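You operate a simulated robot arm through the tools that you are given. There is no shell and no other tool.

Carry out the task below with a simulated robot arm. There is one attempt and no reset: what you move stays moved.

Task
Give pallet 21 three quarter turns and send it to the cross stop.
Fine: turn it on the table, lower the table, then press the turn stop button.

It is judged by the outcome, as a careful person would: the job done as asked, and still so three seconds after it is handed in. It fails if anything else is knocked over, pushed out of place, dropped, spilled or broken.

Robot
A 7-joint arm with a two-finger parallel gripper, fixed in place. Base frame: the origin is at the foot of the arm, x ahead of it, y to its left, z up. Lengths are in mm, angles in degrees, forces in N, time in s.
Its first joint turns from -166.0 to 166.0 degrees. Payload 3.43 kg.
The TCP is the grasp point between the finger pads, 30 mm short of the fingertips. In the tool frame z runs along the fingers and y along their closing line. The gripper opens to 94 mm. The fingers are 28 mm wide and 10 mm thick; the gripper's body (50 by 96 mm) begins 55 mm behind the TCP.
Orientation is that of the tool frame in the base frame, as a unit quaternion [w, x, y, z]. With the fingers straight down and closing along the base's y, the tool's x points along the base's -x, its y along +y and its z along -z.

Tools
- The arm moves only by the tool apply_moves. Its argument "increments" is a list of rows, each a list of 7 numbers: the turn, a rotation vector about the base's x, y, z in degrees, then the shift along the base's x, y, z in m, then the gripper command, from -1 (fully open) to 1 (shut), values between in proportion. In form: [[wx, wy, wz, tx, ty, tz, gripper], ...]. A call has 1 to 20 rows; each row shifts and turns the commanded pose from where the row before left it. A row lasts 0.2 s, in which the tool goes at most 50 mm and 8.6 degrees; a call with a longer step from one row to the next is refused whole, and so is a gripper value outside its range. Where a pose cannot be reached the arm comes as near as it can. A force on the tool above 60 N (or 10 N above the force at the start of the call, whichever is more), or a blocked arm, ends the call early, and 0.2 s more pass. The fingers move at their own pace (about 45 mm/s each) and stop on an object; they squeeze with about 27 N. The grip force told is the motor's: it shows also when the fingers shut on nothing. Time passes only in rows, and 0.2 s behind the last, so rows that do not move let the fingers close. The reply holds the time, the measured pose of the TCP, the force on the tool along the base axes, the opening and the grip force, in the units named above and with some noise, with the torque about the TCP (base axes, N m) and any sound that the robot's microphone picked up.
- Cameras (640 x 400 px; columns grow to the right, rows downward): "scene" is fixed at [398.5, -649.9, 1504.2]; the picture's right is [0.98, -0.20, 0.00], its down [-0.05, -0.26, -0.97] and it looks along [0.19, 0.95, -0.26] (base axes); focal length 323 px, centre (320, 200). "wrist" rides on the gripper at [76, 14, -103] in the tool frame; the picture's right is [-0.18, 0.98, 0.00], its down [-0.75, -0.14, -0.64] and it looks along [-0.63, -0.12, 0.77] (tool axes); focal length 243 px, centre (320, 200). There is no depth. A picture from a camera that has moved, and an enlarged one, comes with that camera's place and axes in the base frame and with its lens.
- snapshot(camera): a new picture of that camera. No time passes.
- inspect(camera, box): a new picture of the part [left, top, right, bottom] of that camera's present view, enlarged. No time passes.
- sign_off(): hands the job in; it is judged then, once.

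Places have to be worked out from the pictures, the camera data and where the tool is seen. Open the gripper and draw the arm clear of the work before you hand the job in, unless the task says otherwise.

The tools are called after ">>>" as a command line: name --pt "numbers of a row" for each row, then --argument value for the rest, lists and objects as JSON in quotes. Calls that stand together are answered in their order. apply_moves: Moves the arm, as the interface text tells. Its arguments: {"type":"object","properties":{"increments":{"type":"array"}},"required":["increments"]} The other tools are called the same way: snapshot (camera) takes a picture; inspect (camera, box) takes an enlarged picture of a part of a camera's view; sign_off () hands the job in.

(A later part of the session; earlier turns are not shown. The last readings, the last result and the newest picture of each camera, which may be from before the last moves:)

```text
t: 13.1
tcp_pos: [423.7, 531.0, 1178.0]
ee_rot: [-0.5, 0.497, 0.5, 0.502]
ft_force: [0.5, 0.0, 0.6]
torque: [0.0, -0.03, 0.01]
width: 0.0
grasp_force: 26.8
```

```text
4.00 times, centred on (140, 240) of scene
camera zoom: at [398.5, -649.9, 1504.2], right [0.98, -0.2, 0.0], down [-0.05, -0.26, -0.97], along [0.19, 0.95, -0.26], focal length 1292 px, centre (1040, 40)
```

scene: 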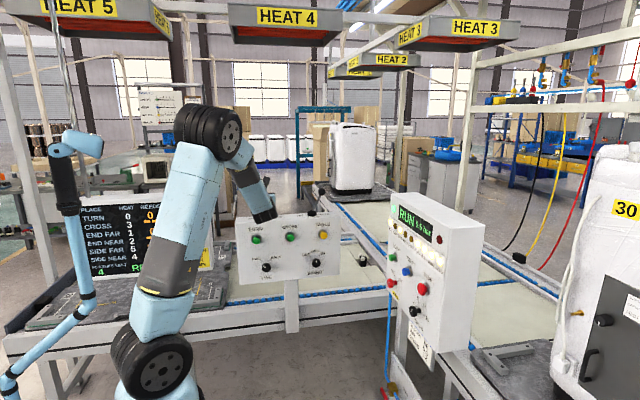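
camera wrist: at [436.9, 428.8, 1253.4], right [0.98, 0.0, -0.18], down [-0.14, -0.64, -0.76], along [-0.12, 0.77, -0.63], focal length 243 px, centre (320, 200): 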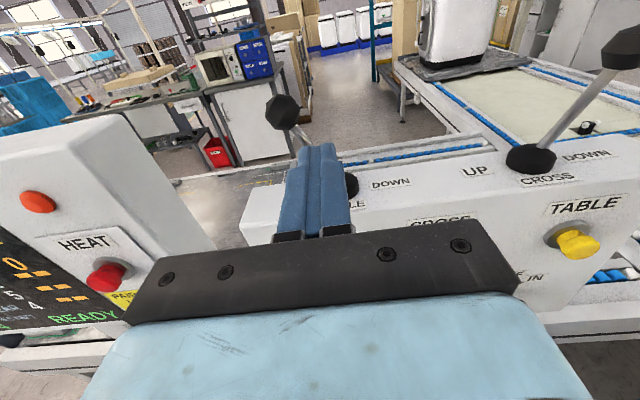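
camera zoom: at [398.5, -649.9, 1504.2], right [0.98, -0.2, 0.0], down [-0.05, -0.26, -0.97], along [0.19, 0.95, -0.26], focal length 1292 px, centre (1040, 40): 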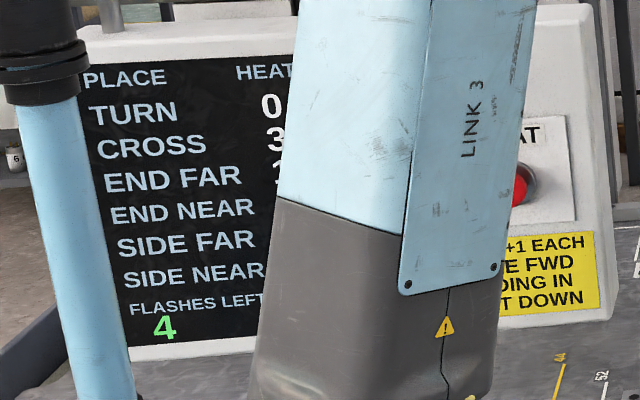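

The TABLE lever is at UP and pallet 21 has risen, and the board shows no alarm. The yellow TABLE button triangulates to about (661,591,1013), so I'll line the closed fingertips up in front of it.

>>> apply_moves --pt "0 0 0 0.0297 -0.004 0 1" --pt "0 0 0 0.0297 -0.004 0 1" --pt "0 0 0 0.0297 -0.004 0 1" --pt "0 0 0 0.0297 -0.004 0 1" --pt "0 0 0 0.0297 -0.004 0 1" --pt "0 0 0 0.0297 -0.004 0 1" --pt "0 0 0 0.0297 -0.004 0 1" --pt "0 0 0 0.0297 -0.004 0 1" --pt "0 0 0 0 0 -0.0275 1" --pt "0 0 0 0 0 -0.0275 1" --pt "0 0 0 0 0 -0.0275 1" --pt "0 0 0 0 0 -0.0275 1" --pt "0 0 0 0 0 -0.0275 1" --pt "0 0 0 0 0 -0.0275 1"

>>> snapshot --camera "wrist"

>>> inspect --camera "scene" --box '[210, 150, 370, 290]'

>>> snapshot --camera "scene"

```text
t: 16.1
tcp_pos: [661.5, 498.4, 1012.3]
ee_rot: [-0.501, 0.497, 0.501, 0.502]
ft_force: [0.2, -0.4, 0.2]
torque: [-0.02, 0.01, -0.03]
width: 0.3
grasp_force: 26.7
```

```text
taken
camera wrist: at [676.0, 397.0, 1088.3], right [0.98, 0.0, -0.18], down [-0.14, -0.64, -0.76], along [-0.12, 0.77, -0.63], focal length 243 px, centre (320, 200)
```

wrist: 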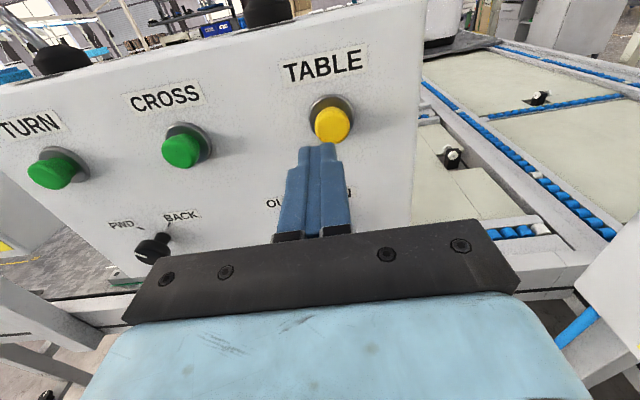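

```text
2.86 times, centred on (290, 220) of scene
camera zoom: at [398.5, -649.9, 1504.2], right [0.98, -0.2, 0.0], down [-0.05, -0.26, -0.97], along [0.19, 0.95, -0.26], focal length 923 px, centre (406, 143)
```

zoom: 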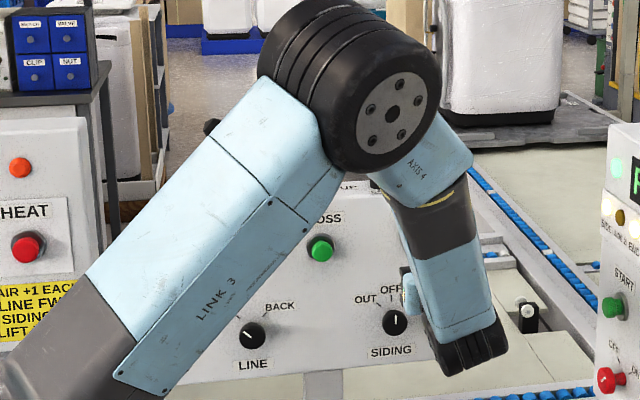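

```text
taken
```

scene: 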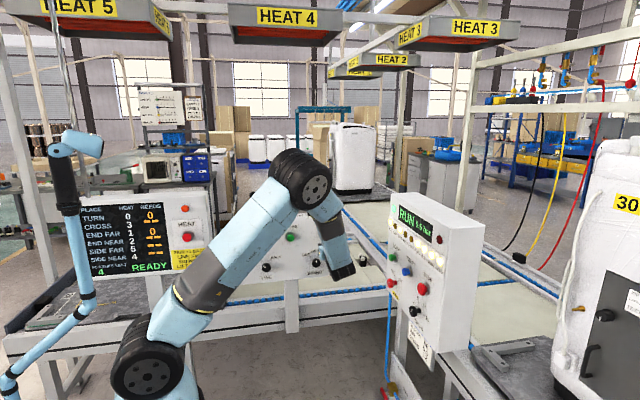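

The tool axis passes about 12 mm left of and 4 mm above the button centre in the wrist view. I'll correct for that and approach to just short of contact.

>>> apply_moves --pt "0 0 0 0.006 0.01 -0.002 1" --pt "0 0 0 0.006 0.01 -0.002 1" --pt "0 0 0 0 0.01 0 1" --pt "0 0 0 0 0.01 0 1"

>>> snapshot --camera "wrist"

>>> inspect --camera "scene" --box '[460, 140, 640, 400]'

```text
t: 17.1
tcp_pos: [671.5, 537.2, 1010.8]
ee_rot: [-0.5, 0.497, 0.5, 0.502]
ft_force: [0.9, 0.1, 1.0]
torque: [-0.01, -0.03, 0.0]
width: 0.0
grasp_force: 26.9
```

```text
taken
camera wrist: at [687.1, 435.8, 1086.4], right [0.98, 0.0, -0.18], down [-0.14, -0.64, -0.76], along [-0.12, 0.77, -0.63], focal length 243 px, centre (320, 200)
```

wrist: 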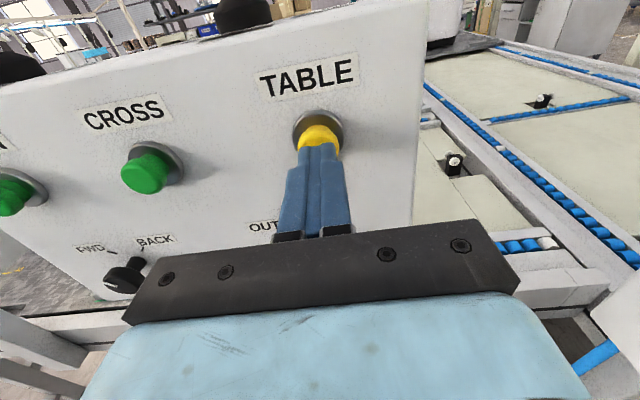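

```text
1.54 times, centred on (550, 270) of scene
camera zoom: at [398.5, -649.9, 1504.2], right [0.98, -0.2, 0.0], down [-0.05, -0.26, -0.97], along [0.19, 0.95, -0.26], focal length 497 px, centre (-34, 92)
```

zoom: 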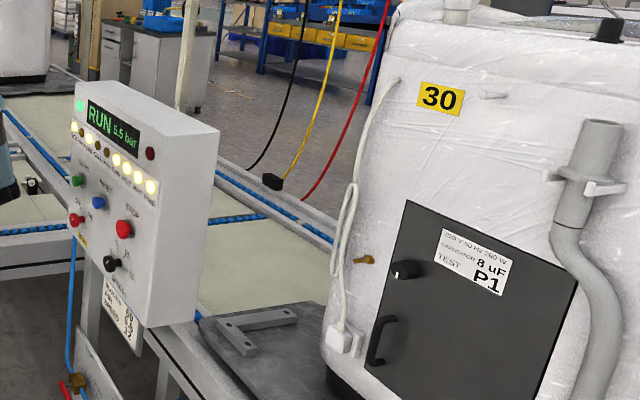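

The table is steadily up and the fingertips are lined up with the yellow button. I'll creep forward in small steps to find contact.

>>> apply_moves --pt "0 0 0 0 0.005 0 1" --pt "0 0 0 0 0.005 0 1" --pt "0 0 0 0 0.004 0 1" --pt "0 0 0 0 0.004 0 1"

>>> inspect --camera "wrist" --box '[220, 60, 420, 240]'

>>> snapshot --camera "scene"

```text
t: 18.1
tcp_pos: [672.0, 556.9, 1010.0]
ee_rot: [-0.5, 0.498, 0.5, 0.501]
ft_force: [-1.2, 0.0, 0.1]
torque: [-0.03, 0.03, -0.01]
width: 0.0
grasp_force: 26.5
```

```text
2.22 times, centred on (320, 150) of wrist
camera zoom: at [686.4, 454.1, 1086.1], right [0.98, 0.0, -0.18], down [-0.14, -0.64, -0.76], along [-0.12, 0.77, -0.63], focal length 539 px, centre (320, 311)
```

zoom: 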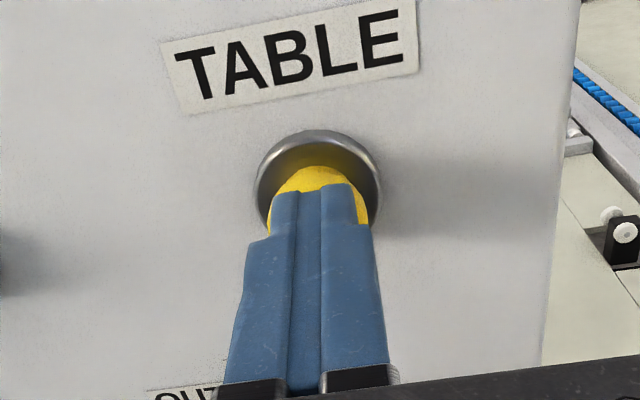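

```text
taken
```

scene: 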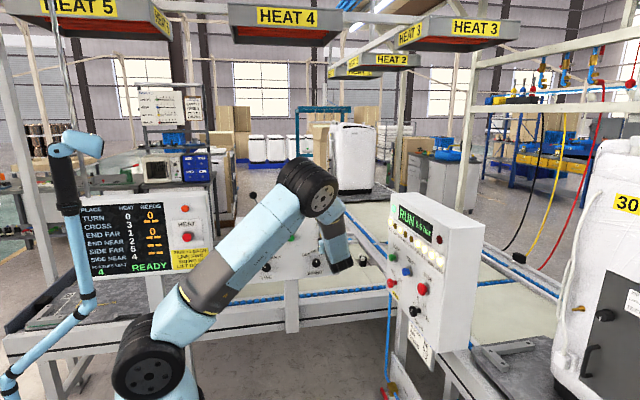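

No contact yet with the tips at y≈587. I'll continue in smaller steps.

>>> apply_moves --pt "0 0 0 0 0.003 0 1" --pt "0 0 0 0 0.003 0 1"

>>> snapshot --camera "scene"

```text
t: 18.7
tcp_pos: [672.8, 562.3, 1010.7]
ee_rot: [-0.5, 0.498, 0.5, 0.502]
ft_force: [0.0, -2.2, 0.6]
torque: [-0.08, 0.02, 0.0]
width: 0.0
grasp_force: 26.8
```

```text
taken
```

scene: 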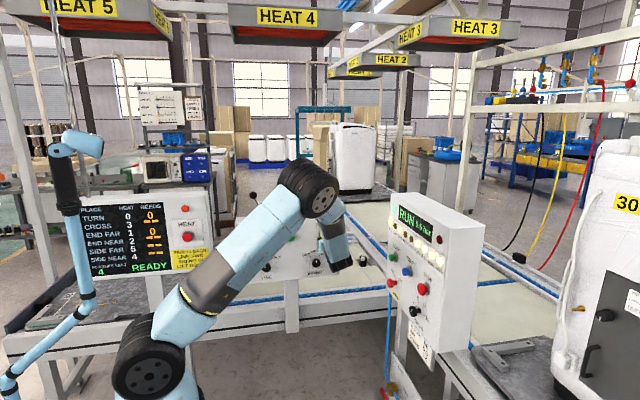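

Light contact now (about 2 N at tips y≈592). I'll press further in and check whether the pallet responds.

>>> apply_moves --pt "0 0 0 0 0.003 0 1" --pt "0 0 0 0 0.003 0 1"

>>> snapshot --camera "scene"

>>> inspect --camera "wrist" --box '[220, 60, 420, 240]'

```text
t: 19.3
tcp_pos: [671.6, 568.4, 1009.8]
ee_rot: [-0.501, 0.497, 0.5, 0.502]
ft_force: [1.1, -4.4, 0.5]
torque: [-0.01, 0.04, -0.03]
width: 0.0
grasp_force: 27.3
heard: click
```

```text
taken
```

scene: 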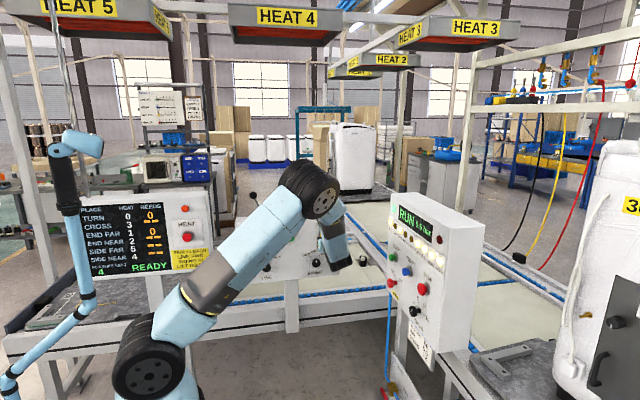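

```text
2.22 times, centred on (320, 150) of wrist
camera zoom: at [686.2, 466.3, 1085.7], right [0.98, 0.0, -0.18], down [-0.14, -0.64, -0.76], along [-0.12, 0.77, -0.63], focal length 539 px, centre (320, 311)
```

zoom: 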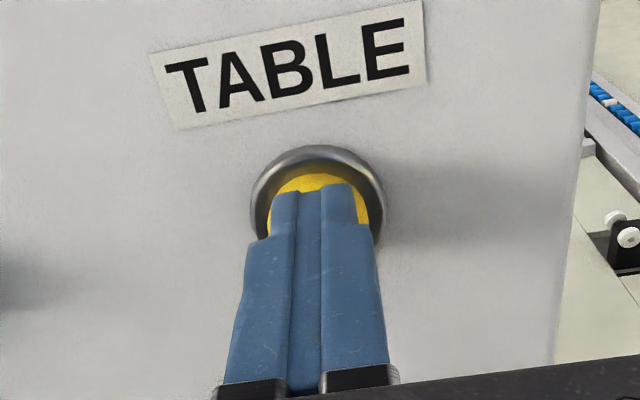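

A click, and the machine has started turning. I'll release the button by backing off 22 mm and wait for the turn to finish.

>>> apply_moves --pt "0 0 0 0 -0.011 0 1" --pt "0 0 0 0 -0.011 0 1" --pt "0 0 0 0 0 0 1" --pt "0 0 0 0 0 0 1" --pt "0 0 0 0 0 0 1"

>>> snapshot --camera "scene"

```text
t: 20.5
tcp_pos: [670.8, 547.2, 1009.1]
ee_rot: [-0.5, 0.497, 0.5, 0.502]
ft_force: [-0.4, 0.2, -0.2]
torque: [-0.05, 0.0, -0.03]
width: 0.3
grasp_force: 27.2
```

```text
taken
```

scene: 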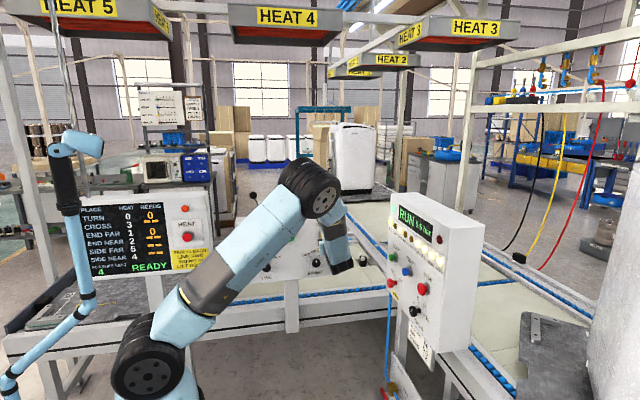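

It's part-way through the turn. I'll wait and check again.

>>> apply_moves --pt "0 0 0 0 0 0 1" --pt "0 0 0 0 0 0 1" --pt "0 0 0 0 0 0 1" --pt "0 0 0 0 0 0 1" --pt "0 0 0 0 0 0 1"

>>> inspect --camera "scene" --box '[460, 140, 640, 400]'

```text
t: 21.7
tcp_pos: [669.9, 548.3, 1009.9]
ee_rot: [-0.501, 0.497, 0.501, 0.502]
ft_force: [-1.1, 0.2, -0.3]
torque: [0.0, -0.01, 0.0]
width: 0.0
grasp_force: 27.5
```

```text
1.54 times, centred on (550, 270) of scene
camera zoom: at [398.5, -649.9, 1504.2], right [0.98, -0.2, 0.0], down [-0.05, -0.26, -0.97], along [0.19, 0.95, -0.26], focal length 497 px, centre (-34, 92)
```

zoom: 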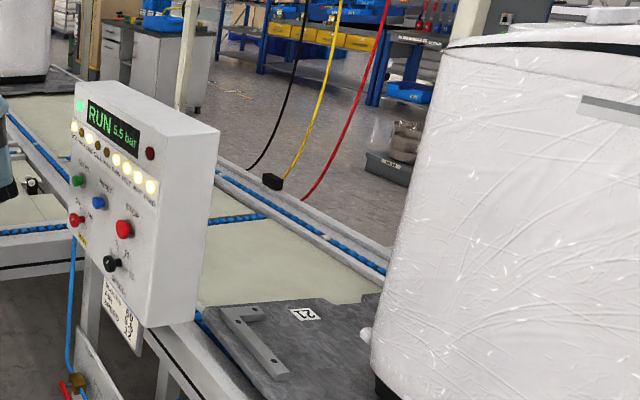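

That looks close to a quarter turn: the label "21" and a plain machine side are now visible. I'll wait a little more to confirm it has stopped.

>>> apply_moves --pt "0 0 0 0 0 0 1" --pt "0 0 0 0 0 0 1" --pt "0 0 0 0 0 0 1" --pt "0 0 0 0 0 0 1" --pt "0 0 0 0 0 0 1"

>>> inspect --camera "scene" --box '[460, 140, 640, 400]'

>>> snapshot --camera "wrist"

```text
t: 22.9
tcp_pos: [670.4, 546.7, 1011.1]
ee_rot: [-0.5, 0.497, 0.5, 0.502]
ft_force: [-0.5, 0.4, -0.6]
torque: [0.0, 0.0, 0.0]
width: 0.0
grasp_force: 27.0
```

```text
1.54 times, centred on (550, 270) of scene
camera zoom: at [398.5, -649.9, 1504.2], right [0.98, -0.2, 0.0], down [-0.05, -0.26, -0.97], along [0.19, 0.95, -0.26], focal length 497 px, centre (-34, 92)
```

zoom: 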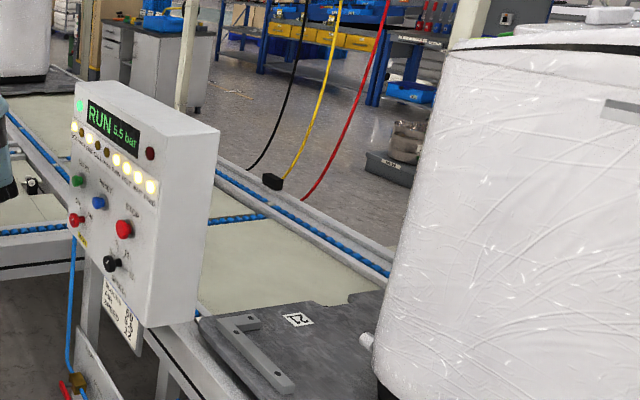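

```text
taken
camera wrist: at [684.9, 445.5, 1085.4], right [0.98, 0.0, -0.18], down [-0.14, -0.64, -0.76], along [-0.12, 0.77, -0.63], focal length 243 px, centre (320, 200)
```

wrist: 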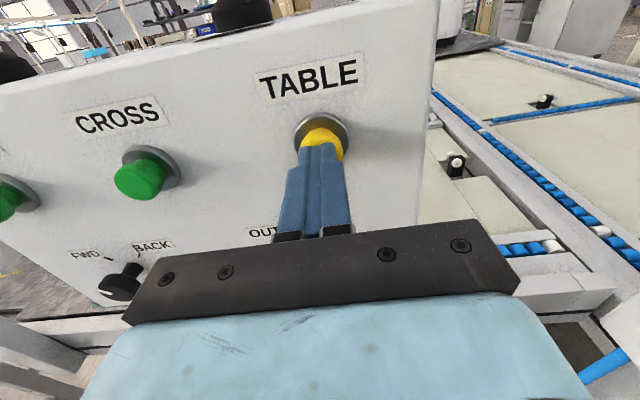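

Still moving slightly; I'll wait for the turn to settle fully before the next press.

>>> apply_moves --pt "0 0 0 0 0 0 1" --pt "0 0 0 0 0 0 1" --pt "0 0 0 0 0 0 1" --pt "0 0 0 0 0 0 1" --pt "0 0 0 0 0 0 1"

>>> inspect --camera "scene" --box '[460, 140, 640, 400]'

```text
t: 24.1
tcp_pos: [671.1, 547.4, 1010.5]
ee_rot: [-0.5, 0.497, 0.5, 0.502]
ft_force: [-0.3, 0.0, -0.3]
torque: [0.01, -0.02, -0.02]
width: 0.0
grasp_force: 27.3
```

```text
1.54 times, centred on (550, 270) of scene
camera zoom: at [398.5, -649.9, 1504.2], right [0.98, -0.2, 0.0], down [-0.05, -0.26, -0.97], along [0.19, 0.95, -0.26], focal length 497 px, centre (-34, 92)
```

zoom: 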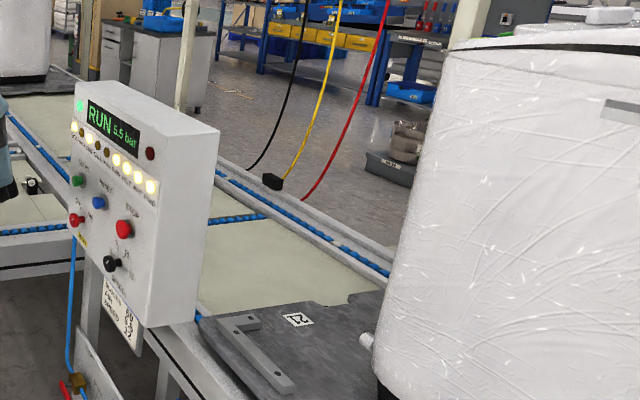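

The first quarter turn is complete and still. Second press now: forward the same 22 mm, then release.

>>> apply_moves --pt "0 0 0 0 0.01 0 1" --pt "0 0 0 0 0.006 0 1" --pt "0 0 0 0 0.003 0 1" --pt "0 0 0 0 0.003 0 1"

>>> inspect --camera "scene" --box '[460, 140, 640, 400]'

```text
t: 25.1
tcp_pos: [669.7, 567.2, 1009.4]
ee_rot: [-0.501, 0.496, 0.501, 0.501]
ft_force: [2.6, -5.8, 0.3]
torque: [0.03, -0.02, -0.05]
width: 0.0
grasp_force: 27.4
heard: click
```

```text
1.54 times, centred on (550, 270) of scene
camera zoom: at [398.5, -649.9, 1504.2], right [0.98, -0.2, 0.0], down [-0.05, -0.26, -0.97], along [0.19, 0.95, -0.26], focal length 497 px, centre (-34, 92)
```

zoom: 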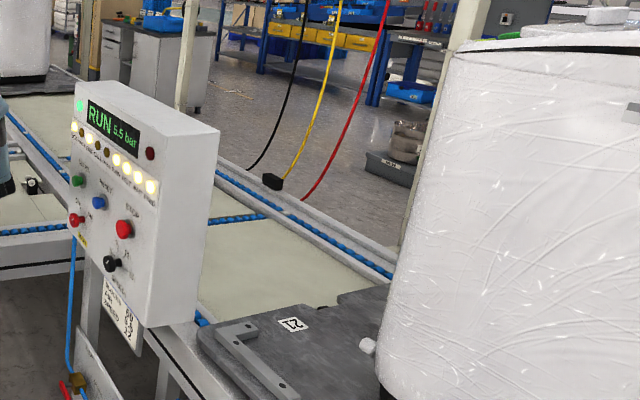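

Another click and the second turn has begun. I'll release and wait about 4 s for it to finish.

>>> apply_moves --pt "0 0 0 0 -0.011 0 1" --pt "0 0 0 0 -0.011 0 1" --pt "0 0 0 0 0 0 1" --pt "0 0 0 0 0 0 1" --pt "0 0 0 0 0 0 1" --pt "0 0 0 0 0 0 1" --pt "0 0 0 0 0 0 1" --pt "0 0 0 0 0 0 1" --pt "0 0 0 0 0 0 1" --pt "0 0 0 0 0 0 1" --pt "0 0 0 0 0 0 1" --pt "0 0 0 0 0 0 1" --pt "0 0 0 0 0 0 1" --pt "0 0 0 0 0 0 1" --pt "0 0 0 0 0 0 1" --pt "0 0 0 0 0 0 1" --pt "0 0 0 0 0 0 1" --pt "0 0 0 0 0 0 1"

>>> inspect --camera "scene" --box '[460, 140, 640, 400]'

```text
t: 28.9
tcp_pos: [672.4, 546.4, 1010.2]
ee_rot: [-0.501, 0.496, 0.501, 0.502]
ft_force: [-0.6, -0.5, 0.1]
torque: [0.04, -0.02, 0.0]
width: 0.1
grasp_force: 27.0
```

```text
1.54 times, centred on (550, 270) of scene
camera zoom: at [398.5, -649.9, 1504.2], right [0.98, -0.2, 0.0], down [-0.05, -0.26, -0.97], along [0.19, 0.95, -0.26], focal length 497 px, centre (-34, 92)
```

zoom: 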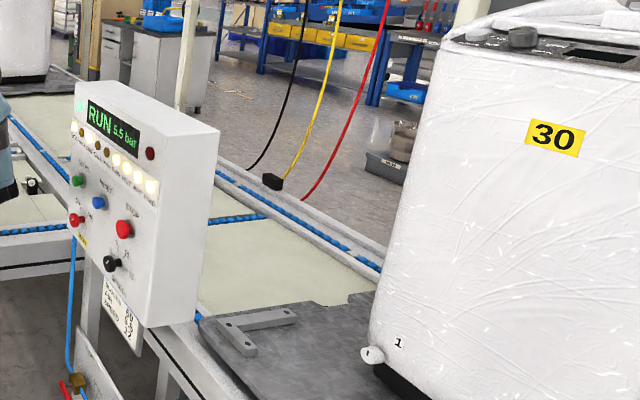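

The second quarter looks done, with another side of the machine showing. I'll confirm it's still and check the lamp row, which looks slightly different.

>>> apply_moves --pt "0 0 0 0 0 0 1" --pt "0 0 0 0 0 0 1" --pt "0 0 0 0 0 0 1" --pt "0 0 0 0 0 0 1"

>>> inspect --camera "scene" --box '[460, 140, 640, 400]'

>>> inspect --camera "scene" --box '[385, 190, 455, 260]'

>>> snapshot --camera "scene"

```text
t: 29.9
tcp_pos: [671.6, 545.9, 1010.0]
ee_rot: [-0.501, 0.497, 0.501, 0.502]
ft_force: [-1.2, -0.6, -1.4]
torque: [0.02, -0.03, -0.04]
width: 0.1
grasp_force: 26.4
```

```text
1.54 times, centred on (550, 270) of scene
camera zoom: at [398.5, -649.9, 1504.2], right [0.98, -0.2, 0.0], down [-0.05, -0.26, -0.97], along [0.19, 0.95, -0.26], focal length 497 px, centre (-34, 92)
```

zoom: 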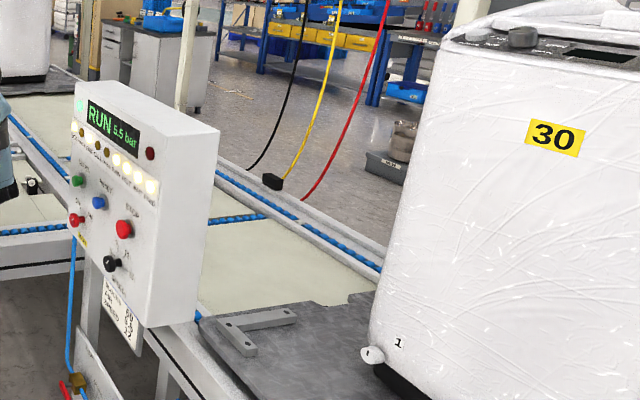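

```text
5.71 times, centred on (420, 225) of scene
camera zoom: at [398.5, -649.9, 1504.2], right [0.98, -0.2, 0.0], down [-0.05, -0.26, -0.97], along [0.19, 0.95, -0.26], focal length 1845 px, centre (-251, 57)
```

zoom: 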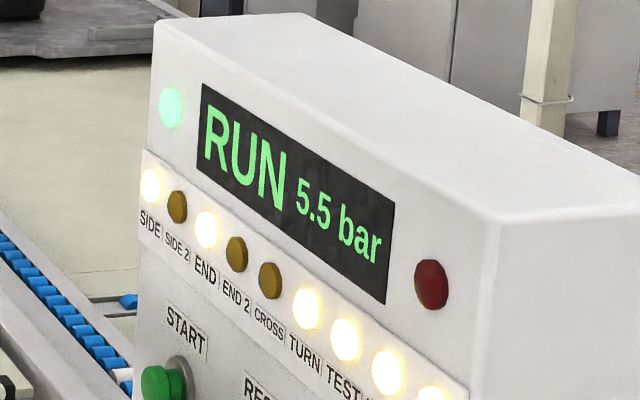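

```text
taken
```

scene: 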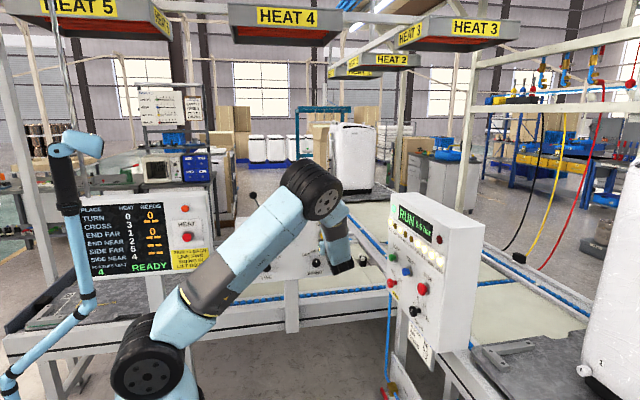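

All lamps are unchanged and the second quarter has settled. Third press now.

>>> apply_moves --pt "0 0 0 0 0.01 0 1" --pt "0 0 0 0 0.006 0 1" --pt "0 0 0 0 0.003 0 1" --pt "0 0 0 0 0.003 0 1"

>>> inspect --camera "scene" --box '[460, 140, 640, 400]'

```text
t: 30.9
tcp_pos: [671.0, 568.1, 1010.1]
ee_rot: [-0.501, 0.498, 0.501, 0.501]
ft_force: [0.2, -5.2, -2.2]
torque: [-0.1, 0.01, -0.03]
width: 0.0
grasp_force: 27.0
heard: click
```

```text
1.54 times, centred on (550, 270) of scene
camera zoom: at [398.5, -649.9, 1504.2], right [0.98, -0.2, 0.0], down [-0.05, -0.26, -0.97], along [0.19, 0.95, -0.26], focal length 497 px, centre (-34, 92)
```

zoom: 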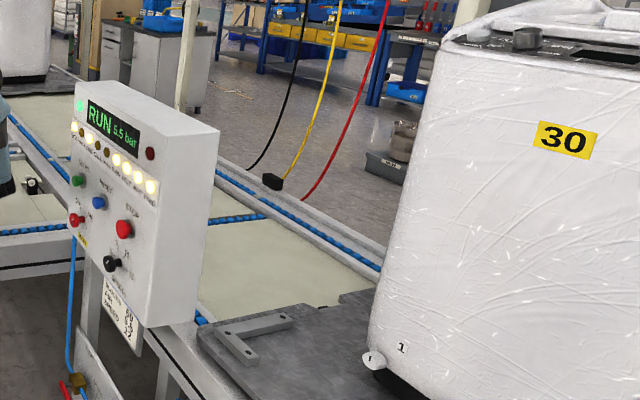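

The third click registered and it's turning again. I'll release and wait for it to complete.

>>> apply_moves --pt "0 0 0 0 -0.011 0 1" --pt "0 0 0 0 -0.02 0 1" --pt "0 0 0 0 -0.02 0 1" --pt "0 0 0 0 0 0 1" --pt "0 0 0 0 0 0 1" --pt "0 0 0 0 0 0 1" --pt "0 0 0 0 0 0 1" --pt "0 0 0 0 0 0 1" --pt "0 0 0 0 0 0 1" --pt "0 0 0 0 0 0 1" --pt "0 0 0 0 0 0 1" --pt "0 0 0 0 0 0 1" --pt "0 0 0 0 0 0 1" --pt "0 0 0 0 0 0 1" --pt "0 0 0 0 0 0 1" --pt "0 0 0 0 0 0 1" --pt "0 0 0 0 0 0 1" --pt "0 0 0 0 0 0 1"

>>> inspect --camera "scene" --box '[460, 140, 640, 400]'

```text
t: 34.7
tcp_pos: [671.3, 517.3, 1011.3]
ee_rot: [-0.5, 0.497, 0.5, 0.502]
ft_force: [0.7, 0.8, -0.2]
torque: [0.03, -0.01, 0.01]
width: 0.3
grasp_force: 27.0
```

```text
1.54 times, centred on (550, 270) of scene
camera zoom: at [398.5, -649.9, 1504.2], right [0.98, -0.2, 0.0], down [-0.05, -0.26, -0.97], along [0.19, 0.95, -0.26], focal length 497 px, centre (-34, 92)
```

zoom: 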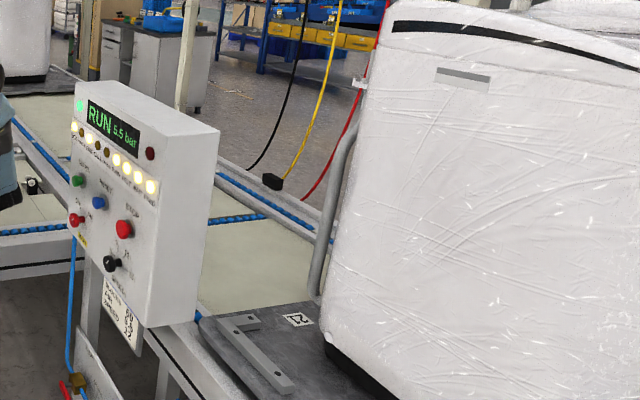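

Three quarter turns are complete; each one took about 3 s and ended squarely. Next I go up and around to the -x side of the TABLE lever knob to push it back to DOWN.

>>> apply_moves --pt "0 0 0 0 0 0.0282 1" --pt "0 0 0 0 0 0.0282 1" --pt "0 0 0 0 0 0.0282 1" --pt "0 0 0 0 0 0.0282 1" --pt "0 0 0 0 0 0.0282 1" --pt "0 0 0 0 0 0.0282 1" --pt "0 0 0 -0.0365 0 0 1" --pt "0 0 0 -0.0365 0 0 1" --pt "0 0 0 -0.0365 0 0 1" --pt "0 0 0 -0.0365 0 0 1" --pt "0 0 0 -0.0365 0 0 1" --pt "0 0 0 -0.0365 0 0 1" --pt "0 0 0 -0.0365 0 0 1" --pt "0 0 0 -0.0365 0 0 1" --pt "0 0 0 -0.0365 0 0 1"

>>> snapshot --camera "wrist"

>>> snapshot --camera "scene"

>>> inspect --camera "scene" --box '[460, 140, 640, 400]'

```text
t: 37.9
tcp_pos: [344.2, 515.7, 1179.0]
ee_rot: [-0.5, 0.498, 0.5, 0.503]
ft_force: [0.2, -0.6, -0.2]
torque: [0.03, 0.01, 0.01]
width: 0.2
grasp_force: 26.6
```

```text
taken
camera wrist: at [358.2, 413.5, 1253.8], right [0.98, 0.0, -0.18], down [-0.14, -0.64, -0.76], along [-0.12, 0.77, -0.63], focal length 243 px, centre (320, 200)
```

wrist: 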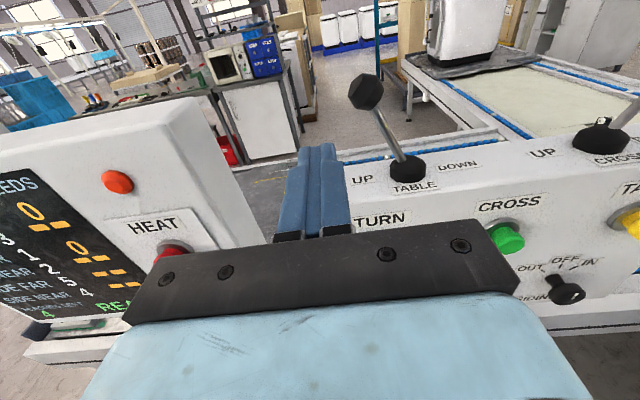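

```text
taken
```

scene: 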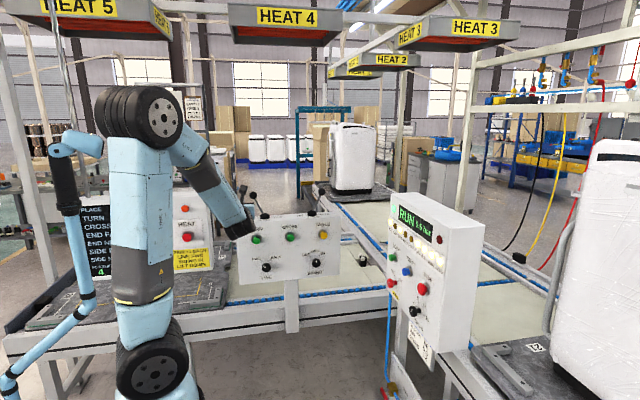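

```text
1.54 times, centred on (550, 270) of scene
camera zoom: at [398.5, -649.9, 1504.2], right [0.98, -0.2, 0.0], down [-0.05, -0.26, -0.97], along [0.19, 0.95, -0.26], focal length 497 px, centre (-34, 92)
```

zoom: 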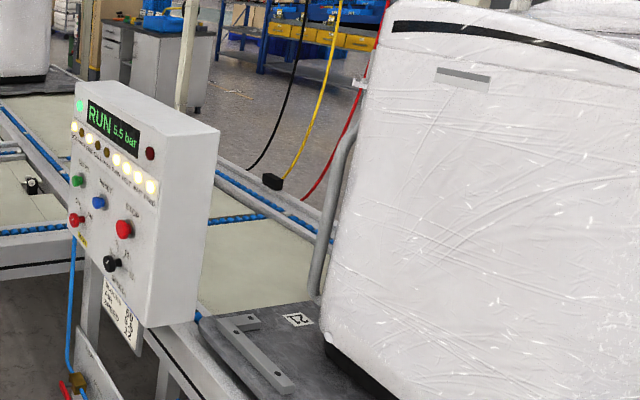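

The knob in the UP position is at about (387,652,1180), and my fingers are 17 mm clear on its -x side. I'll advance past it and push it +x to DOWN.

>>> apply_moves --pt "0 0 0 0 0.025 0 1" --pt "0 0 0 0 0.025 0 1" --pt "0 0 0 0 0.025 0 1" --pt "0 0 0 0 0.025 0 1" --pt "0 0 0 0 0.025 0 1" --pt "0 0 0 0.015 0 0 1" --pt "0 0 0 0.015 0 0 1" --pt "0 0 0 0.015 0 0 1" --pt "0 0 0 0.015 0 0 1" --pt "0 0 0 0.015 0 0 1" --pt "0 0 0 0.015 0 0 1"

>>> snapshot --camera "wrist"

>>> snapshot --camera "scene"

```text
t: 40.3
tcp_pos: [434.0, 643.5, 1178.8]
ee_rot: [-0.5, 0.497, 0.501, 0.502]
ft_force: [-0.5, -0.2, 1.6]
torque: [-0.01, 0.02, -0.01]
width: 0.0
grasp_force: 27.5
```

```text
taken
camera wrist: at [447.2, 541.0, 1254.4], right [0.98, 0.0, -0.18], down [-0.14, -0.64, -0.76], along [-0.12, 0.77, -0.63], focal length 243 px, centre (320, 200)
```

wrist: 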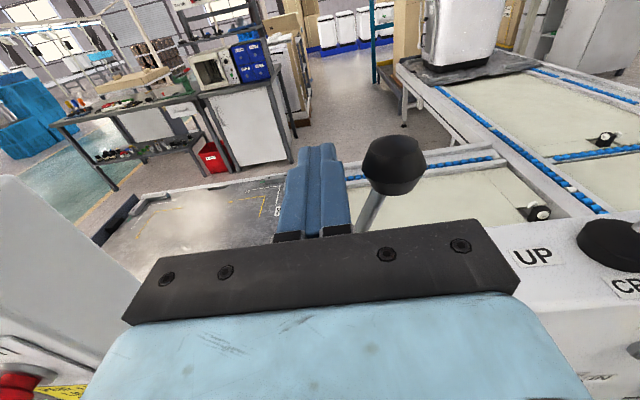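

```text
taken
```

scene: 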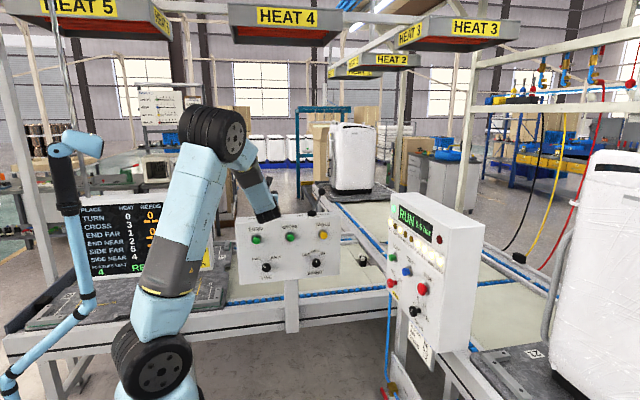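

The lever is over at DOWN (knob x≈472) and the machine is sinking. I'll withdraw along -y and verify that the table reaches the bottom.

>>> apply_moves --pt "0 0 0 0 -0.025 0 1" --pt "0 0 0 0 -0.025 0 1" --pt "0 0 0 0 -0.025 0 1" --pt "0 0 0 0 -0.025 0 1" --pt "0 0 0 0 -0.025 0 1" --pt "0 0 0 -0.012 -0.01 0 1" --pt "0 0 0 -0.012 -0.01 0 1" --pt "0 0 0 -0.012 0 -0.025 1" --pt "0 0 0 0 0 -0.025 1" --pt "0 0 0 0 0 -0.025 1"

>>> snapshot --camera "wrist"

>>> snapshot --camera "scene"

>>> inspect --camera "scene" --box '[460, 140, 640, 400]'

```text
t: 42.5
tcp_pos: [396.2, 496.2, 1103.3]
ee_rot: [-0.5, 0.497, 0.5, 0.503]
ft_force: [-0.9, 0.4, -0.7]
torque: [0.01, -0.01, -0.02]
width: 0.2
grasp_force: 27.4
```

```text
taken
camera wrist: at [410.6, 393.9, 1177.7], right [0.98, 0.0, -0.18], down [-0.14, -0.64, -0.76], along [-0.12, 0.77, -0.63], focal length 243 px, centre (320, 200)
```

wrist: 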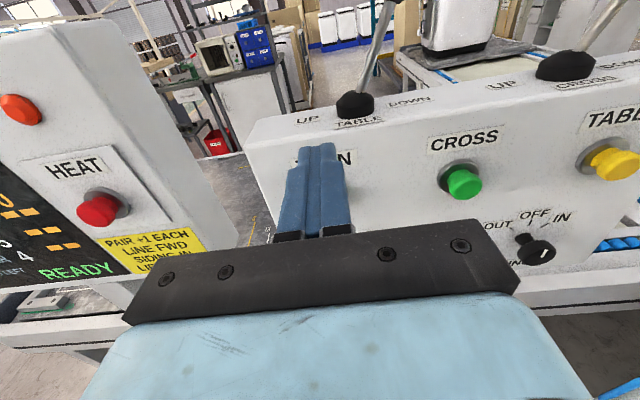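

```text
taken
```

scene: 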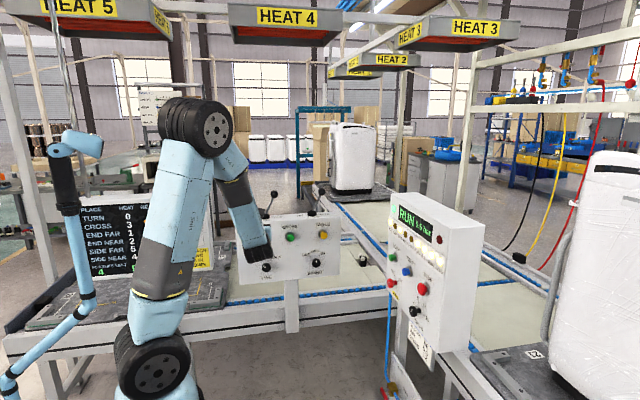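

```text
1.54 times, centred on (550, 270) of scene
camera zoom: at [398.5, -649.9, 1504.2], right [0.98, -0.2, 0.0], down [-0.05, -0.26, -0.97], along [0.19, 0.95, -0.26], focal length 497 px, centre (-34, 92)
```

zoom: 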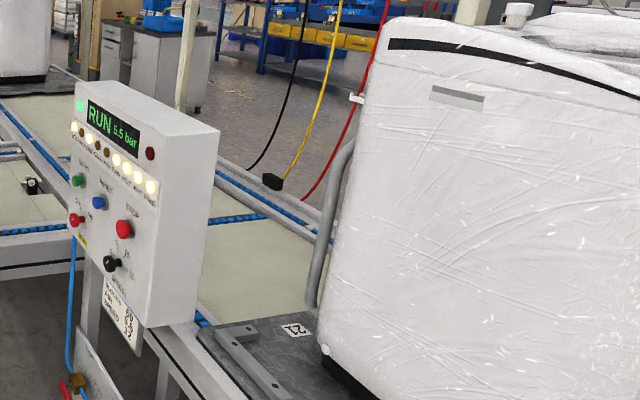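

The table is down again. The TURN button should be near x≈395, directly ahead, so I'll descend to its height and check alignment.

>>> apply_moves --pt "0 0 0 0 0 -0.0235 1" --pt "0 0 0 0 0 -0.0235 1" --pt "0 0 0 0 0 -0.0235 1" --pt "0 0 0 0 0 -0.0235 1"

>>> snapshot --camera "wrist"

>>> inspect --camera "scene" --box '[460, 230, 600, 400]'

>>> inspect --camera "scene" --box '[230, 180, 350, 290]'

```text
t: 43.5
tcp_pos: [396.8, 495.9, 1009.9]
ee_rot: [-0.5, 0.497, 0.5, 0.502]
ft_force: [-0.3, -0.2, 0.4]
torque: [-0.02, -0.01, -0.04]
width: 0.0
grasp_force: 27.2
```

```text
taken
camera wrist: at [409.9, 392.9, 1085.8], right [0.98, 0.0, -0.18], down [-0.14, -0.64, -0.76], along [-0.12, 0.77, -0.63], focal length 243 px, centre (320, 200)
```

wrist: 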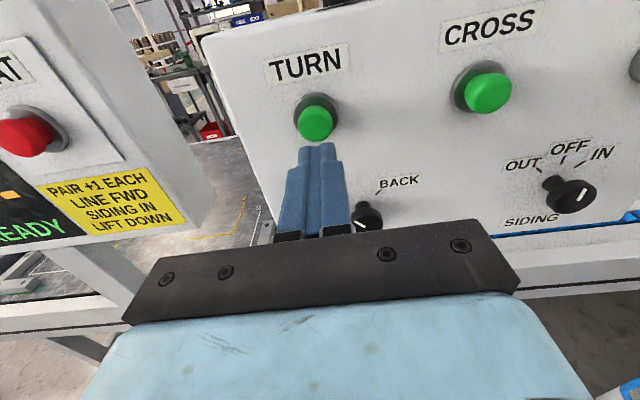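

```text
2.35 times, centred on (530, 315) of scene
camera zoom: at [398.5, -649.9, 1504.2], right [0.98, -0.2, 0.0], down [-0.05, -0.26, -0.97], along [0.19, 0.95, -0.26], focal length 760 px, centre (-174, -71)
```

zoom: 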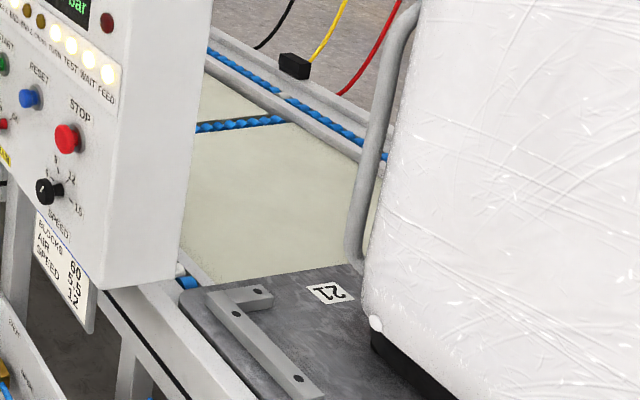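

```text
3.64 times, centred on (290, 235) of scene
camera zoom: at [398.5, -649.9, 1504.2], right [0.98, -0.2, 0.0], down [-0.05, -0.26, -0.97], along [0.19, 0.95, -0.26], focal length 1174 px, centre (429, 73)
```

zoom: 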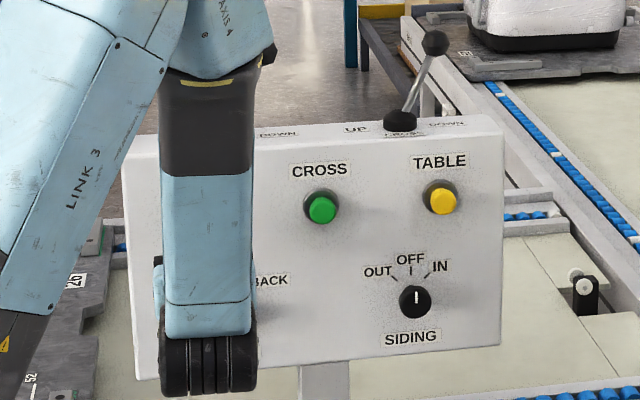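

The pallet is back down on the rollers and the fingers are aligned with the TURN button. I'll approach and press in small steps as before.

>>> apply_moves --pt "0 0 0 0 0.017 0 1" --pt "0 0 0 0 0.017 0 1" --pt "0 0 0 0 0.016 0 1"

>>> inspect --camera "wrist" --box '[220, 60, 420, 240]'

>>> inspect --camera "scene" --box '[460, 230, 600, 400]'

```text
t: 44.3
tcp_pos: [395.1, 545.6, 1010.0]
ee_rot: [-0.501, 0.496, 0.5, 0.503]
ft_force: [-0.2, -0.5, -0.5]
torque: [-0.03, -0.03, 0.0]
width: 0.1
grasp_force: 27.1
```

```text
2.22 times, centred on (320, 150) of wrist
camera zoom: at [409.0, 443.8, 1086.0], right [0.98, 0.0, -0.18], down [-0.14, -0.64, -0.76], along [-0.12, 0.77, -0.63], focal length 539 px, centre (320, 311)
```

zoom: 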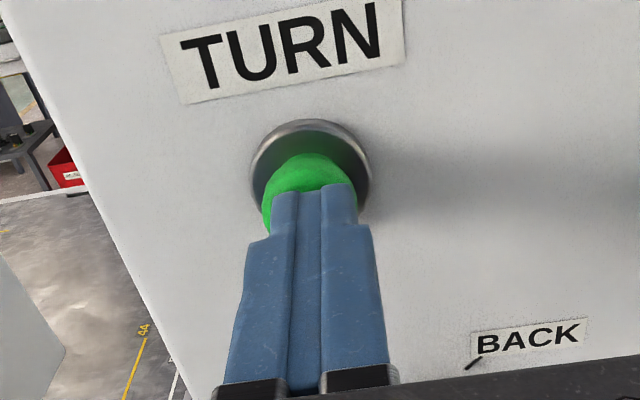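

```text
2.35 times, centred on (530, 315) of scene
camera zoom: at [398.5, -649.9, 1504.2], right [0.98, -0.2, 0.0], down [-0.05, -0.26, -0.97], along [0.19, 0.95, -0.26], focal length 760 px, centre (-174, -71)
```

zoom: 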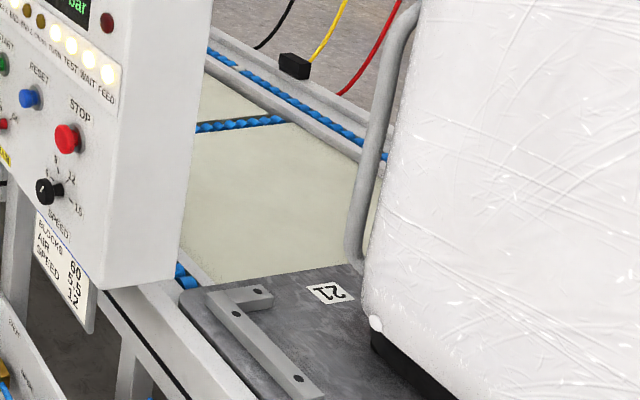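

The pallet is at rest on the line and the tips are in front of TURN. Pressing it now.

>>> apply_moves --pt "0 0 0 0 0.01 0 1" --pt "0 0 0 0 0.006 0 1" --pt "0 0 0 0 0.004 0 1" --pt "0 0 0 0 0.003 0 1"

>>> snapshot --camera "scene"

```text
t: 45.3
tcp_pos: [397.6, 569.5, 1009.8]
ee_rot: [-0.5, 0.498, 0.5, 0.502]
ft_force: [-3.9, -4.6, -1.0]
torque: [-0.07, -0.01, 0.14]
width: 0.0
grasp_force: 27.3
heard: click
```

```text
taken
```

scene: 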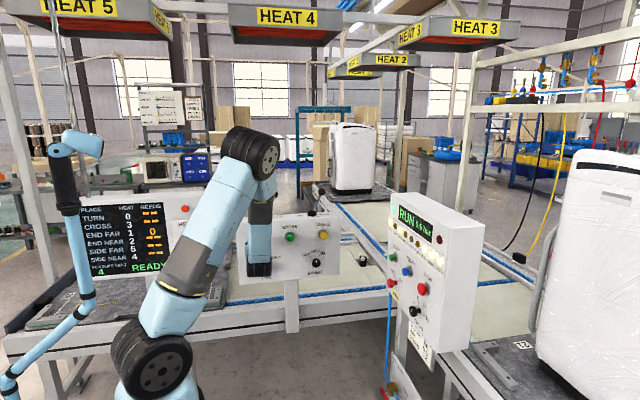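

A click, and pallet 21 is moving off. I'll release the button and back away while watching it travel.

>>> apply_moves --pt "0 0 0 0 -0.012 0 1" --pt "0 0 0 0 -0.02 0 1" --pt "0 0 0 0 -0.03 0 1" --pt "0 0 0 0 -0.03 0 1" --pt "0 0 0 0 -0.03 0 1" --pt "0 0 0 0 0 0 1" --pt "0 0 0 0 0 0 1" --pt "0 0 0 0 0 0 1" --pt "0 0 0 0 0 0 1" --pt "0 0 0 0 0 0 1"

>>> snapshot --camera "scene"

>>> inspect --camera "scene" --box '[385, 190, 455, 260]'

```text
t: 47.5
tcp_pos: [410.2, 458.5, 1010.8]
ee_rot: [-0.501, 0.496, 0.501, 0.502]
ft_force: [-0.3, -0.6, -1.0]
torque: [0.01, 0.01, 0.0]
width: 0.1
grasp_force: 26.5
out of reach, approached as far as the arm can: row 5
```

```text
taken
```

scene: 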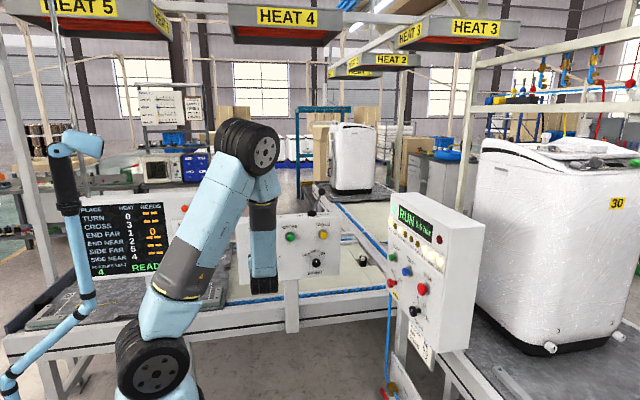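

```text
5.71 times, centred on (420, 225) of scene
camera zoom: at [398.5, -649.9, 1504.2], right [0.98, -0.2, 0.0], down [-0.05, -0.26, -0.97], along [0.19, 0.95, -0.26], focal length 1845 px, centre (-251, 57)
```

zoom: 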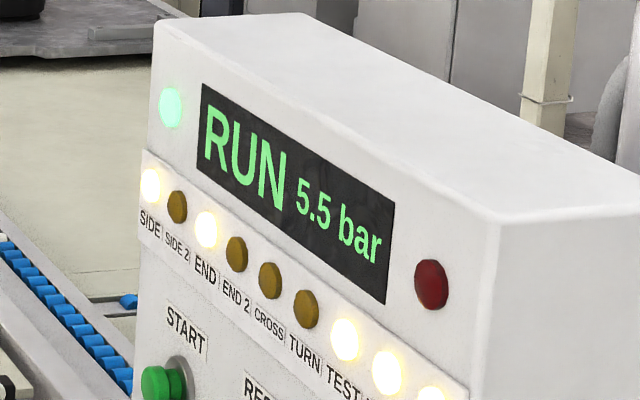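

TURN is now clear and the pallet is travelling towards CROSS. I'll raise the arm clear, open the gripper and watch.

>>> apply_moves --pt "0 0 0 0 0 0.025 1" --pt "0 0 0 0 0 0.03 1" --pt "0 0 0 0 0 0.03 -1" --pt "0 0 0 0 0 0.03 -1" --pt "0 0 0 0 0 0.03 -1" --pt "0 0 0 0 0 0.03 -1" --pt "0 0 0 0 0 0.03 -1" --pt "0 0 0 0 0 0.03 -1" --pt "0 0 0 0 0 0.03 -1" --pt "0 0 0 0 0 0.03 -1"

>>> snapshot --camera "scene"

>>> snapshot --camera "wrist"

>>> inspect --camera "scene" --box '[385, 190, 455, 260]'

```text
t: 49.7
tcp_pos: [408.7, 460.4, 1305.9]
ee_rot: [-0.5, 0.497, 0.5, 0.503]
ft_force: [0.8, -0.1, -0.9]
torque: [0.03, -0.03, 0.03]
width: 94.0
grasp_force: 0.1
```

```text
taken
```

scene: 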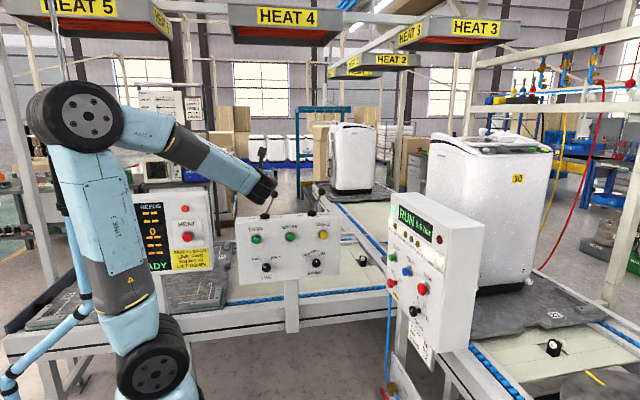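

```text
taken
camera wrist: at [423.1, 358.0, 1380.6], right [0.98, 0.0, -0.18], down [-0.14, -0.64, -0.76], along [-0.12, 0.77, -0.63], focal length 243 px, centre (320, 200)
```

wrist: 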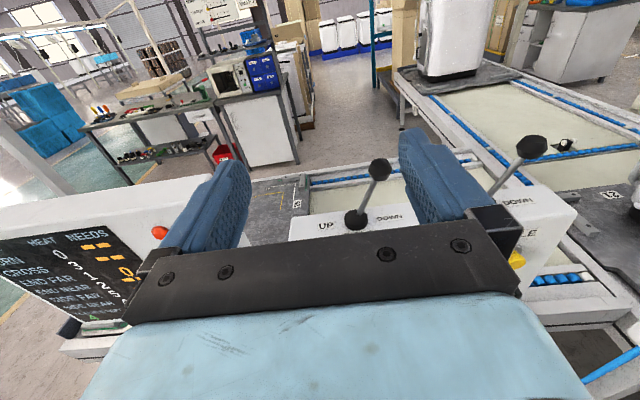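

```text
5.71 times, centred on (420, 225) of scene
camera zoom: at [398.5, -649.9, 1504.2], right [0.98, -0.2, 0.0], down [-0.05, -0.26, -0.97], along [0.19, 0.95, -0.26], focal length 1845 px, centre (-251, 57)
```

zoom: 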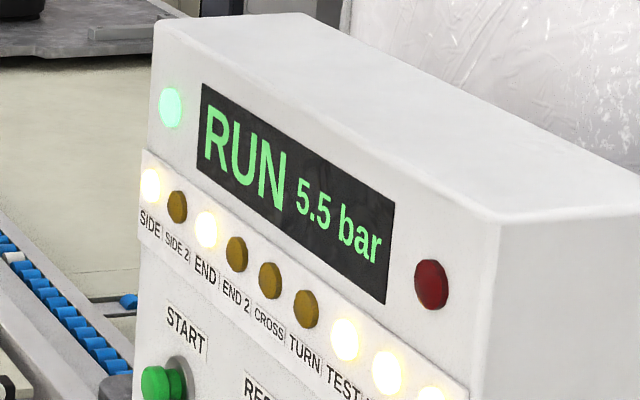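

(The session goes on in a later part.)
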